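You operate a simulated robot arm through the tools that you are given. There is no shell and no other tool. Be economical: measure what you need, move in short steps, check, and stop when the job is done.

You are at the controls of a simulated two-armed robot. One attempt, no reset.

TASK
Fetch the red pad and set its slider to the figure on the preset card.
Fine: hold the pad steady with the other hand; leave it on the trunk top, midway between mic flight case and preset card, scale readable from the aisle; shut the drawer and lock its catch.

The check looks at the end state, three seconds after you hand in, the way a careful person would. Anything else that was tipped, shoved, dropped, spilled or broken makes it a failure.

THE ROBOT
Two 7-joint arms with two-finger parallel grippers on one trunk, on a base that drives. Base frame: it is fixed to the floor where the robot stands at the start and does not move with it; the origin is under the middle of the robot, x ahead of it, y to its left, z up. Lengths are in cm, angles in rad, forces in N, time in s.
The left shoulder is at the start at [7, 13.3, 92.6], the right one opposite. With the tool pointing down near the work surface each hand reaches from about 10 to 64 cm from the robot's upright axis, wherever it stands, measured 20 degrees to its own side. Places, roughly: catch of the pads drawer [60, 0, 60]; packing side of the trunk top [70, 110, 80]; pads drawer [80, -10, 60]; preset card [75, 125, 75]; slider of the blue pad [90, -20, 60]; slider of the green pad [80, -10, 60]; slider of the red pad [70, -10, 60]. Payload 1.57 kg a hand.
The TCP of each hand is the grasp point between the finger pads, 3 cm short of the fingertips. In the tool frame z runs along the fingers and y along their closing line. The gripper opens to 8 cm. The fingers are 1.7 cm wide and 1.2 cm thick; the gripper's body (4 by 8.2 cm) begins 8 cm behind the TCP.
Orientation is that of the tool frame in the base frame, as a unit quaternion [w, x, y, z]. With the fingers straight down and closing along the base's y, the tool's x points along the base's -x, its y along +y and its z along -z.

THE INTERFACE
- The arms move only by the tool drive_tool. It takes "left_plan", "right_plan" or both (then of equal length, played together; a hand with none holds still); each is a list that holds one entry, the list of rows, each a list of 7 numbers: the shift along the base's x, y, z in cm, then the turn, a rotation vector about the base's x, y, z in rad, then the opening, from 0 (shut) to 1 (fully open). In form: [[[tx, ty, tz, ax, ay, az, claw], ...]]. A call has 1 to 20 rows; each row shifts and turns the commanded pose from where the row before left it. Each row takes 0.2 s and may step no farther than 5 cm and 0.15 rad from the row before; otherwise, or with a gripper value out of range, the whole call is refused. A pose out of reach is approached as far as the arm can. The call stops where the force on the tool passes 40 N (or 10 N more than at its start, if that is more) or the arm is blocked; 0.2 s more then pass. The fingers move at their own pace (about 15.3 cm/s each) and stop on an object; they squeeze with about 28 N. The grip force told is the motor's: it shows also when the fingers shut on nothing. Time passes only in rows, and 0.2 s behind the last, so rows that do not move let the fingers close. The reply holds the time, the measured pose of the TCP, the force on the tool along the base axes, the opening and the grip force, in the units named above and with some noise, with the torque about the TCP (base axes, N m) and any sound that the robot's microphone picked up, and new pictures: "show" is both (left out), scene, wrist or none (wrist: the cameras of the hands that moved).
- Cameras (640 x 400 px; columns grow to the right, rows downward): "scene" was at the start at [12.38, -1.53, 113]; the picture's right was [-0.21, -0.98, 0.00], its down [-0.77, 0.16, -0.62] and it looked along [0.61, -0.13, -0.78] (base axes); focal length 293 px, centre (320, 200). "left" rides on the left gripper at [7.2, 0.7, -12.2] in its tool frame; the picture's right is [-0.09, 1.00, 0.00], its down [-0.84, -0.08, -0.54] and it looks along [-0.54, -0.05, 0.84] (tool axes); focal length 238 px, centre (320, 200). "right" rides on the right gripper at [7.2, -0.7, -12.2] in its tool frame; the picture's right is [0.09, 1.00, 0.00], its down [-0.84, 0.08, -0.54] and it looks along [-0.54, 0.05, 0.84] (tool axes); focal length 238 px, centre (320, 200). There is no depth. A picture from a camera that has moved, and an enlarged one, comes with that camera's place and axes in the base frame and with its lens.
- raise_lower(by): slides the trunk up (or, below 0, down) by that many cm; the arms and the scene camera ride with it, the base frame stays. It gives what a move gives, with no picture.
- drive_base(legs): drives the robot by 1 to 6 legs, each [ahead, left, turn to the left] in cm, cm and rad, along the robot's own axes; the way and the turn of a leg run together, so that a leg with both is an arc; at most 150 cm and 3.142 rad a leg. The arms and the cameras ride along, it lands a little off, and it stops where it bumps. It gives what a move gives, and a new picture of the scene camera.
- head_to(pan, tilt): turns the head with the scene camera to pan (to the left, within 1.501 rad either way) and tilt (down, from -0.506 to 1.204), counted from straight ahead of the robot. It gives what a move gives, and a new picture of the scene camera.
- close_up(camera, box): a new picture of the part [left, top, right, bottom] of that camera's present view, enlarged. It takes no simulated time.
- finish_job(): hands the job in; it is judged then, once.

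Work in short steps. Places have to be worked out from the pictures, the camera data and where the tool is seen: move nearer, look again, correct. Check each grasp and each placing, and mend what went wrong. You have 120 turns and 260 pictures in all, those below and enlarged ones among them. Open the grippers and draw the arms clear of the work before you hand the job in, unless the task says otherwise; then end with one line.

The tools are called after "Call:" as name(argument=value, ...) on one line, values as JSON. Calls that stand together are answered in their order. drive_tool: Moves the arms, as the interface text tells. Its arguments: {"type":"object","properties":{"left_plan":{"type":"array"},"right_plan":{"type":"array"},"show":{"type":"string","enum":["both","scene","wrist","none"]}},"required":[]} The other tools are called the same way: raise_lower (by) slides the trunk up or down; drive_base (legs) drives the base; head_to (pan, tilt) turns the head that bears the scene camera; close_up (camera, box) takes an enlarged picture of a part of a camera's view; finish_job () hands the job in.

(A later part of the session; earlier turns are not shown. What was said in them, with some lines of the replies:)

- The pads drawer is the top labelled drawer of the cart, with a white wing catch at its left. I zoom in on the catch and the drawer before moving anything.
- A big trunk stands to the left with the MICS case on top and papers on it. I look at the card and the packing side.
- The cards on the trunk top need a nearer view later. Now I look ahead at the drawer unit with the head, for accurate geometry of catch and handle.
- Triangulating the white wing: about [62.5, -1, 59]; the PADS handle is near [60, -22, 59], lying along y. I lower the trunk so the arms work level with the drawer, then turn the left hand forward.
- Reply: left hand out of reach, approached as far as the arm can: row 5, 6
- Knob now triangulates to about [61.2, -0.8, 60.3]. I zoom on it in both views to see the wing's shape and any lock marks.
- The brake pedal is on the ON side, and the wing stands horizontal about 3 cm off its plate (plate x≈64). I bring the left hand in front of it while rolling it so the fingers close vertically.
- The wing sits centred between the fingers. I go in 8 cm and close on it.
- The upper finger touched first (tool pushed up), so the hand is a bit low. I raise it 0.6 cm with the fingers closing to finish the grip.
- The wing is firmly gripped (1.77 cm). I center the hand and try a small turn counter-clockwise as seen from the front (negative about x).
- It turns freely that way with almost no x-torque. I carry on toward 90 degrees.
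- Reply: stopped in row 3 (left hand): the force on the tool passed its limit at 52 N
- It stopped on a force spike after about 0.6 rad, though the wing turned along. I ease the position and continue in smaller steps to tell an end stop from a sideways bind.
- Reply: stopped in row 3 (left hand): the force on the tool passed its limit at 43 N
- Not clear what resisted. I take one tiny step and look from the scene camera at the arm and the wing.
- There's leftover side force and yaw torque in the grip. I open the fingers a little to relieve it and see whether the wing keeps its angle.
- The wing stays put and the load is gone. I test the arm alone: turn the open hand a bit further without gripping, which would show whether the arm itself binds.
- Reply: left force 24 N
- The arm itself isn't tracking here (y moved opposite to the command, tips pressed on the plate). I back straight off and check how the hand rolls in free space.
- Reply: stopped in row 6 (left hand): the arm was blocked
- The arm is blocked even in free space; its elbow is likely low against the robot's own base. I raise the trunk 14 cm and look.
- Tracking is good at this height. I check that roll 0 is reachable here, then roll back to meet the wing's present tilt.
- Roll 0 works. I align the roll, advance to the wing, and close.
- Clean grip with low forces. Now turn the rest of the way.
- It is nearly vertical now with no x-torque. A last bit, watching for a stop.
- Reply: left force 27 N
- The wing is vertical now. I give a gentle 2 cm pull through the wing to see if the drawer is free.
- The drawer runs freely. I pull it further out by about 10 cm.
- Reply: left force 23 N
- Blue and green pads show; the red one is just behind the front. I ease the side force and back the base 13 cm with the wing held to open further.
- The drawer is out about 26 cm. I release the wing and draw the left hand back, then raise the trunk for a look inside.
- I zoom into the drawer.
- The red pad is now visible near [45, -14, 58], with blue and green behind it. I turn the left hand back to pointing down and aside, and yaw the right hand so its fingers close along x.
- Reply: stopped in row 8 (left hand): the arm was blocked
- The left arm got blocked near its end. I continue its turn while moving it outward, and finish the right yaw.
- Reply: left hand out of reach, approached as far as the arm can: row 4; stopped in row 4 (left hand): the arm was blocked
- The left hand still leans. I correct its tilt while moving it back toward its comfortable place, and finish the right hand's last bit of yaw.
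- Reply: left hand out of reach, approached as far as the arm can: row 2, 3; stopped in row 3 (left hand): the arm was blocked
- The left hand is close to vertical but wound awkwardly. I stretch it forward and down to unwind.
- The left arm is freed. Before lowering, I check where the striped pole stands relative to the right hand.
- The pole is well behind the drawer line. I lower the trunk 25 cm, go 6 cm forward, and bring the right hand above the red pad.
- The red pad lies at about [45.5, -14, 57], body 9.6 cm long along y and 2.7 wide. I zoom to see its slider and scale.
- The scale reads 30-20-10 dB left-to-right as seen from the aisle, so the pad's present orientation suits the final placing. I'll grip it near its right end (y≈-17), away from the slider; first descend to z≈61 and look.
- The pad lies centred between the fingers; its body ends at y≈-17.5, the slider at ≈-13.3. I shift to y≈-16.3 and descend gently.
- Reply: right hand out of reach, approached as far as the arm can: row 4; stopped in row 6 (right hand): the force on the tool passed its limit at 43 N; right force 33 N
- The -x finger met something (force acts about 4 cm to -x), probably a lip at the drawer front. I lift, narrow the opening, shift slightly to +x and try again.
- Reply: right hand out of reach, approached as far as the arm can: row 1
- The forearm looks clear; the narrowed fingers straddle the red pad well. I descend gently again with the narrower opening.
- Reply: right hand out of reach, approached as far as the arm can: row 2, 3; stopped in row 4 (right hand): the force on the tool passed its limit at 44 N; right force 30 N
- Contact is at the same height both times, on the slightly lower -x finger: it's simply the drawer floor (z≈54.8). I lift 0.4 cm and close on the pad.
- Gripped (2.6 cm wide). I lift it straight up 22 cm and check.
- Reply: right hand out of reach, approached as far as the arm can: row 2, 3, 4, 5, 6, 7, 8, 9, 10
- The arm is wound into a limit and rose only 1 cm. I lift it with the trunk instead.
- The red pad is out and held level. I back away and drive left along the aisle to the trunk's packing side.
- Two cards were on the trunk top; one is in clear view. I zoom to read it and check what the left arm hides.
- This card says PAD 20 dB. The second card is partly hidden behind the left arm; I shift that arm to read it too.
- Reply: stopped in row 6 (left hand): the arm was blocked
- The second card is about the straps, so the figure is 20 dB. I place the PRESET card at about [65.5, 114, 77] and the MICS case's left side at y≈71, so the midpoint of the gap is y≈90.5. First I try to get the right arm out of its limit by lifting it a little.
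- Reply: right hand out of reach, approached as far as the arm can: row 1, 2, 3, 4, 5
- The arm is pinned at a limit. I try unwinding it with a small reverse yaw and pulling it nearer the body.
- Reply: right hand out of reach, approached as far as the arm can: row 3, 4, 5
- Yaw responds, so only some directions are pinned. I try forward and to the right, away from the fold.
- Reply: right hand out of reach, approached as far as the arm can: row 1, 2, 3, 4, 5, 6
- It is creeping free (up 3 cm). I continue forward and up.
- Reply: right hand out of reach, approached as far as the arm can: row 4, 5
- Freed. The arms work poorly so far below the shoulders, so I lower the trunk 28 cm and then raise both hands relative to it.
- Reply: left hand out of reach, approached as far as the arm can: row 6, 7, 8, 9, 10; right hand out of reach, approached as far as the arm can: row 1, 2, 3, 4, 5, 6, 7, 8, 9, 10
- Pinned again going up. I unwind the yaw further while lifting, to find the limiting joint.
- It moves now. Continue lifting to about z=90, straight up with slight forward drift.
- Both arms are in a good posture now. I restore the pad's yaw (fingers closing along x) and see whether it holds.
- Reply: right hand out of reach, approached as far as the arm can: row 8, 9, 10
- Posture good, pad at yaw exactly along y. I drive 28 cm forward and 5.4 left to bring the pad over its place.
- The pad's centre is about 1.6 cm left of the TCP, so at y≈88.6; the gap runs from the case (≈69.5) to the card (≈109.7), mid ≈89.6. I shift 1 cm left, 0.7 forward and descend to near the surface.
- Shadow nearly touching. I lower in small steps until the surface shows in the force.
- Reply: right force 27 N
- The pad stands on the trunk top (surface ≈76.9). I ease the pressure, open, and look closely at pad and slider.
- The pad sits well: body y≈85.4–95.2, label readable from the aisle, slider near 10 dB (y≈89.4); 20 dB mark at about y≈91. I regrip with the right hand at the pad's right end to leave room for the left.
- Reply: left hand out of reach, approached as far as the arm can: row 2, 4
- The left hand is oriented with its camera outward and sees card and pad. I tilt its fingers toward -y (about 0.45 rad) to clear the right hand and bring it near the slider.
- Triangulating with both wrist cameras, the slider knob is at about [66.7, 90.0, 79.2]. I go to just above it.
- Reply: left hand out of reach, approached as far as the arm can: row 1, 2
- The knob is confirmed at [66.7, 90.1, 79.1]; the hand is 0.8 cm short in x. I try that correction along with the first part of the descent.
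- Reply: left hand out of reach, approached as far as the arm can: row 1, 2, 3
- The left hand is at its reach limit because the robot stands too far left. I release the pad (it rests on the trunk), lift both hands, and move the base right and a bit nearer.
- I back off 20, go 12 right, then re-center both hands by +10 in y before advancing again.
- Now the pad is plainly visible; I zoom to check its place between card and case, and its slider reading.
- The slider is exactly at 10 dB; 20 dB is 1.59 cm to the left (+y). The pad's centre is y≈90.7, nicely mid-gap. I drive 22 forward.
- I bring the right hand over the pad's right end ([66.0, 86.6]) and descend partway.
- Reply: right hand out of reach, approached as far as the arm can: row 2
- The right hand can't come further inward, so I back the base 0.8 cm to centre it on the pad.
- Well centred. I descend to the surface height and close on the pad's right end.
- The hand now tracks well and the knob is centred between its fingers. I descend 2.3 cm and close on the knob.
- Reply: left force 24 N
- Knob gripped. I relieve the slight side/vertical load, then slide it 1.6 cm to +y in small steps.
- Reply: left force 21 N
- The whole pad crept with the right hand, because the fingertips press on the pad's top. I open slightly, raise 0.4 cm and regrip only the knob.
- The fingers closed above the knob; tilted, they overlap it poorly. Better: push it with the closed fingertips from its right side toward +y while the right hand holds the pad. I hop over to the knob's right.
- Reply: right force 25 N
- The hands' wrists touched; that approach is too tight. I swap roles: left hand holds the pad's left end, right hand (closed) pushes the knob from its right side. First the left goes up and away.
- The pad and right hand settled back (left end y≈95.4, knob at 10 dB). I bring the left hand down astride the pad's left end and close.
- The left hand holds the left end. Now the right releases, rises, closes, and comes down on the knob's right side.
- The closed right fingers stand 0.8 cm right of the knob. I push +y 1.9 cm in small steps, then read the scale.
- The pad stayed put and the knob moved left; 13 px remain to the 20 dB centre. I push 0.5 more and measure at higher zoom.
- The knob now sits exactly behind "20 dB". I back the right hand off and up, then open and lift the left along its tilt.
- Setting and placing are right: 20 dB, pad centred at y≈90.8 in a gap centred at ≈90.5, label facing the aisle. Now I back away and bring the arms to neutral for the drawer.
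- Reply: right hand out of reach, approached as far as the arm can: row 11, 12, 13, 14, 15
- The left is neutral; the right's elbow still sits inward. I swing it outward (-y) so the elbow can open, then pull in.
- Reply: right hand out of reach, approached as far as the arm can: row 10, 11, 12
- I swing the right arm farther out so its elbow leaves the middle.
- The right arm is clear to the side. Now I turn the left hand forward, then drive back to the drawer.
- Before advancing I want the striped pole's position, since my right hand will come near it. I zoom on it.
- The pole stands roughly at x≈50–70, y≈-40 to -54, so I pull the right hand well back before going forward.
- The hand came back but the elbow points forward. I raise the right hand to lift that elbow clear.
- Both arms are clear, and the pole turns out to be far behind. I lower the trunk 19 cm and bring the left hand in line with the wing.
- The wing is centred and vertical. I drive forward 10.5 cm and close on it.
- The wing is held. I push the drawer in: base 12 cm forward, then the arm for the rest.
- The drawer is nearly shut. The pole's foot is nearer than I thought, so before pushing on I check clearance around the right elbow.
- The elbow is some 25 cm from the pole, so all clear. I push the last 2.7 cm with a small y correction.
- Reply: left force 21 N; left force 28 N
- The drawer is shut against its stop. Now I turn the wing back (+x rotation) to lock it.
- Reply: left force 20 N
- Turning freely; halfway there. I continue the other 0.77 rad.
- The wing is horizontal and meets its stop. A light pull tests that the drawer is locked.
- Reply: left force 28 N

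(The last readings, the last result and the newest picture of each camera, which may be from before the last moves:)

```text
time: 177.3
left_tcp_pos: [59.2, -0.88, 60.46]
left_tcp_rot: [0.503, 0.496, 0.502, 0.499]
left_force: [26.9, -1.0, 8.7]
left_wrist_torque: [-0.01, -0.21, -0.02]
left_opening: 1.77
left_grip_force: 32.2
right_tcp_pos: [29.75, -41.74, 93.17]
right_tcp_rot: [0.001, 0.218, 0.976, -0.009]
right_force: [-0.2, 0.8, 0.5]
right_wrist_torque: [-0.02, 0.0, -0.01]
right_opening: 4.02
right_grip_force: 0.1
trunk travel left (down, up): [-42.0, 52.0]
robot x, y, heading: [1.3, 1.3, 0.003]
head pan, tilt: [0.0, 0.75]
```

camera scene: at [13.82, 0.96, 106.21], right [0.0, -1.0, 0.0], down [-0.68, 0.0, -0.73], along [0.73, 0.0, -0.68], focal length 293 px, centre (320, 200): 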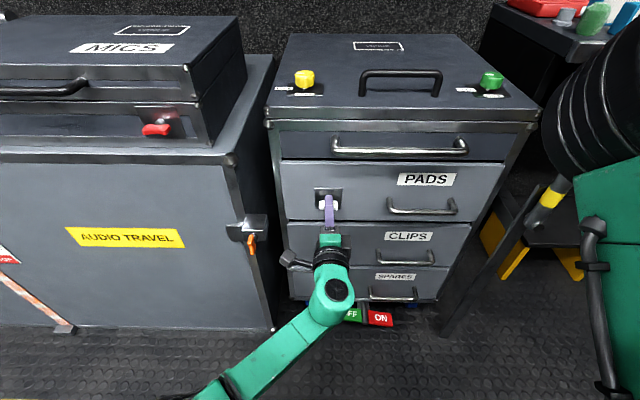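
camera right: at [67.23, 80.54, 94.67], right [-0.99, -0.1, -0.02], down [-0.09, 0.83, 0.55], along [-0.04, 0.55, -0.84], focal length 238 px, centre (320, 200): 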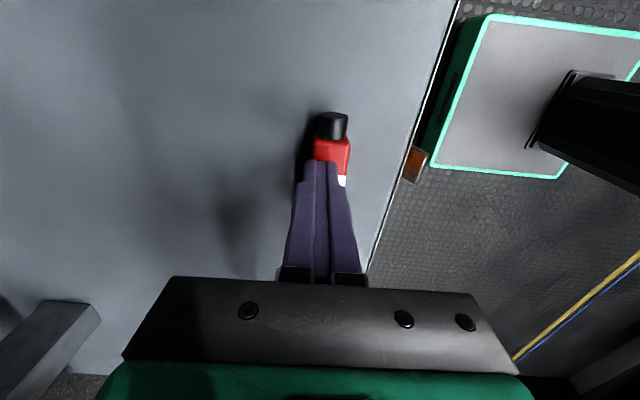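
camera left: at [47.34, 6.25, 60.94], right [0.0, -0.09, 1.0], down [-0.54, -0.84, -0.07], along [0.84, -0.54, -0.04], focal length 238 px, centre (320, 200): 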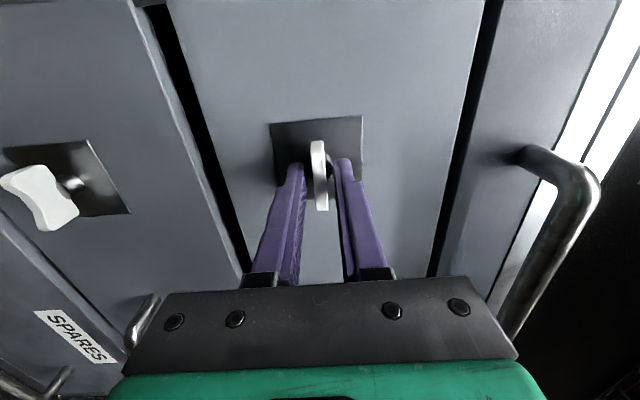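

It resists with 27 N: locked. I relax the pull, release the wing and back straight out.

Call:
drive_tool(left_plan=[[[0.45, 0, 0, 0, 0, 0, 0], [0, 0, 0, 0, 0, 0, 0.3], [0, 0, 0, 0, 0, 0, 0.5], [0, 0, 0, 0, 0, 0, 0.5], [-1.5, 0, 0, 0, 0, 0, 0.5], [-2.5, 0, 0, 0, 0, 0, 0.5], [-2.5, 0, 0, 0, 0, 0, 0.5], [-2.5, 0, 0, 0, 0, 0, 0.5]]], show="scene")

Call:
close_up(camera="scene", box=[260, 140, 480, 290])

Call:
close_up(camera="left", box=[180, 60, 460, 240])

```text
time: 179.1
left_tcp_pos: [50.39, -1.22, 60.78]
left_tcp_rot: [0.503, 0.496, 0.502, 0.5]
left_force: [-0.1, -0.1, -0.2]
left_wrist_torque: [0.0, 0.01, 0.01]
left_opening: 3.97
left_grip_force: 0.1
right_tcp_pos: [29.49, -41.52, 93.37]
right_tcp_rot: [0.001, 0.218, 0.976, -0.008]
right_force: [-0.4, 0.3, 0.5]
right_wrist_torque: [-0.01, 0.0, 0.01]
right_opening: 3.99
right_grip_force: 0.0
trunk travel left (down, up): [-42.0, 52.0]
robot x, y, heading: [0.34, 0.95, 0.006]
head pan, tilt: [0.0, 0.75]
camera scene: at [13.81, 0.98, 106.21], right [0.0, -1.0, 0.0], down [-0.68, 0.0, -0.73], along [0.73, 0.0, -0.68], focal length 293 px, centre (320, 200)
```

scene: 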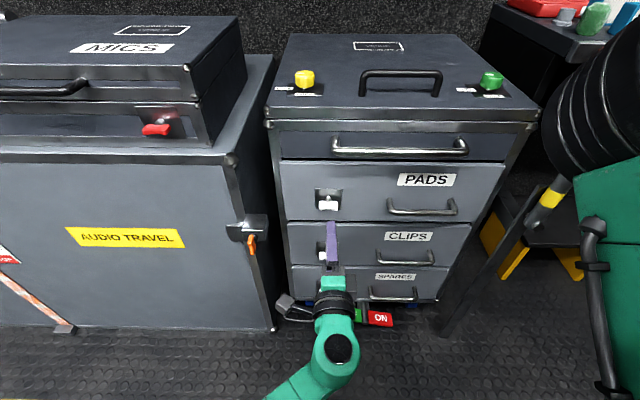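

```text
2.67 times, centred on (370, 215) of scene
camera zoom: at [13.81, 0.98, 106.21], right [0.0, -1.0, 0.0], down [-0.68, 0.0, -0.73], along [0.73, 0.0, -0.68], focal length 781 px, centre (187, 160)
```

zoom: 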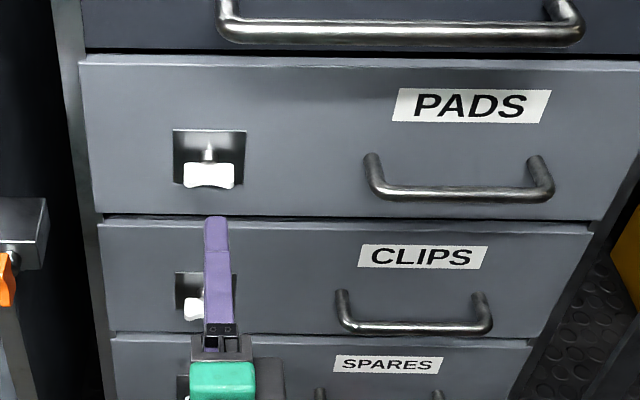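

```text
2.22 times, centred on (320, 150) of left
camera zoom: at [38.27, 6.0, 61.09], right [0.0, -0.08, 1.0], down [-0.54, -0.84, -0.07], along [0.84, -0.54, -0.04], focal length 530 px, centre (320, 311)
```

zoom: 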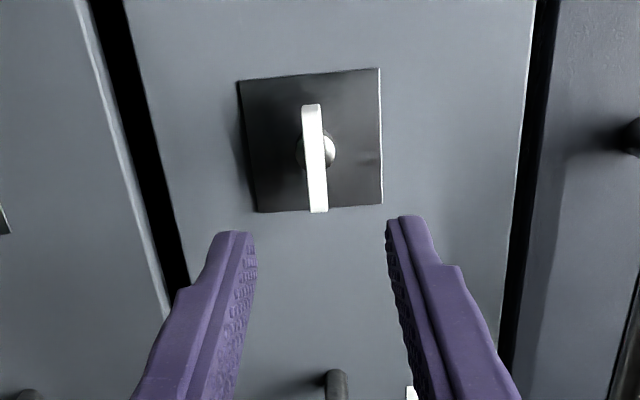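

Drawer flush, wing horizontal like at the start. I back the robot away and take a last look at the pad.

Call:
drive_base(legs=[[-20, 0, 0], [0, 60, 0]])

Call:
head_to(pan=0.35, tilt=0.5)

Call:
close_up(camera="scene", box=[200, 110, 440, 260])

```text
time: 183.6
left_tcp_pos: [31.01, 56.87, 60.51]
left_tcp_rot: [0.507, 0.501, 0.498, 0.494]
left_force: [1.3, 0.8, -0.2]
left_wrist_torque: [0.01, 0.0, -0.03]
left_opening: 3.99
left_grip_force: 0.1
right_tcp_pos: [9.35, 16.92, 93.42]
right_tcp_rot: [0.002, 0.227, 0.974, -0.009]
right_force: [0.2, 0.1, 0.4]
right_wrist_torque: [-0.02, -0.01, 0.01]
right_opening: 3.97
right_grip_force: 0.1
trunk travel left (down, up): [-42.0, 52.0]
robot x, y, heading: [-18.95, 59.55, -0.02]
head pan, tilt: [0.0, 0.75]
camera scene: at [-5.67, 59.71, 106.2], right [-0.01, -1.0, 0.0], down [-0.68, 0.01, -0.73], along [0.73, -0.01, -0.68], focal length 293 px, centre (320, 200)
```

scene: 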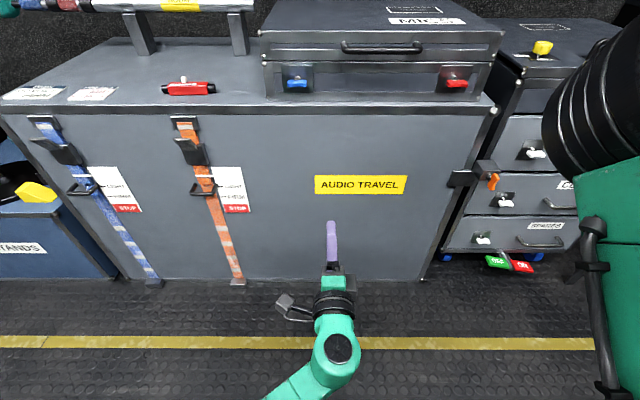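

```text
time: 184.5
left_tcp_pos: [30.95, 56.86, 60.65]
left_tcp_rot: [0.507, 0.501, 0.497, 0.494]
left_force: [0.4, 1.0, 0.5]
left_wrist_torque: [0.02, 0.03, 0.01]
left_opening: 4.0
left_grip_force: 0.0
right_tcp_pos: [9.33, 16.87, 93.41]
right_tcp_rot: [0.002, 0.225, 0.974, -0.008]
right_force: [0.0, -0.1, 0.9]
right_wrist_torque: [0.01, -0.03, -0.01]
right_opening: 4.01
right_grip_force: 0.0
trunk travel left (down, up): [-42.0, 52.0]
robot x, y, heading: [-18.71, 59.95, -0.017]
head pan, tilt: [0.351, 0.499]
camera scene: at [-5.37, 62.78, 108.39], right [0.33, -0.94, 0.0], down [-0.45, -0.16, -0.88], along [0.83, 0.29, -0.48], focal length 293 px, centre (320, 200)
```

scene: 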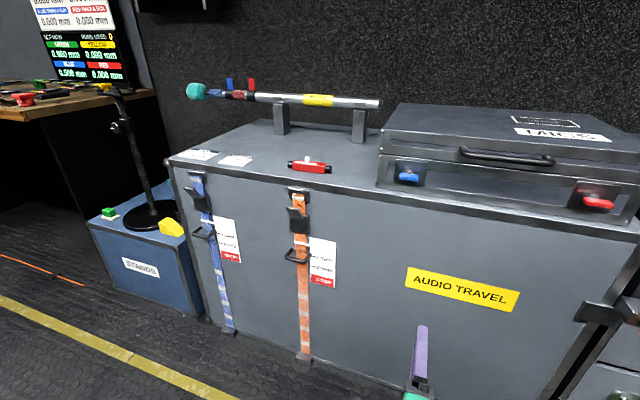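

```text
2.67 times, centred on (320, 185) of scene
camera zoom: at [-5.37, 62.78, 108.39], right [0.33, -0.94, 0.0], down [-0.45, -0.16, -0.88], along [0.83, 0.29, -0.48], focal length 781 px, centre (320, 240)
```

zoom: 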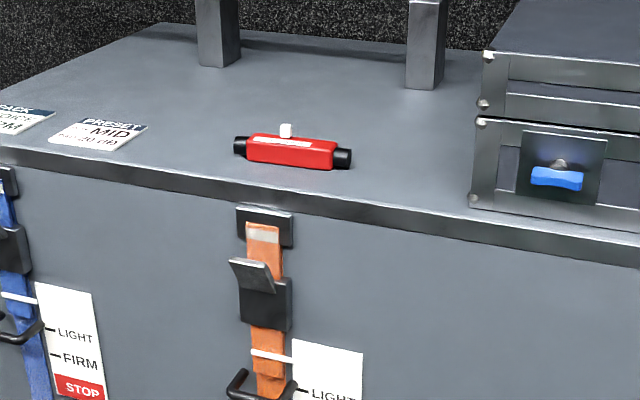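

In this view the pad sits midway between the PRESET card and the MICS case with its label toward the aisle. The drawer is shut and locked, both grippers are open, and the arms are clear, so I hand in.

Call:
finish_job()

```text
The job is handed in.
```

The red pad is set to 20 dB, the figure on the preset card. It rests on the trunk top midway between the mic flight case and the card, scale toward the aisle, and the pads drawer is shut with its catch locked.
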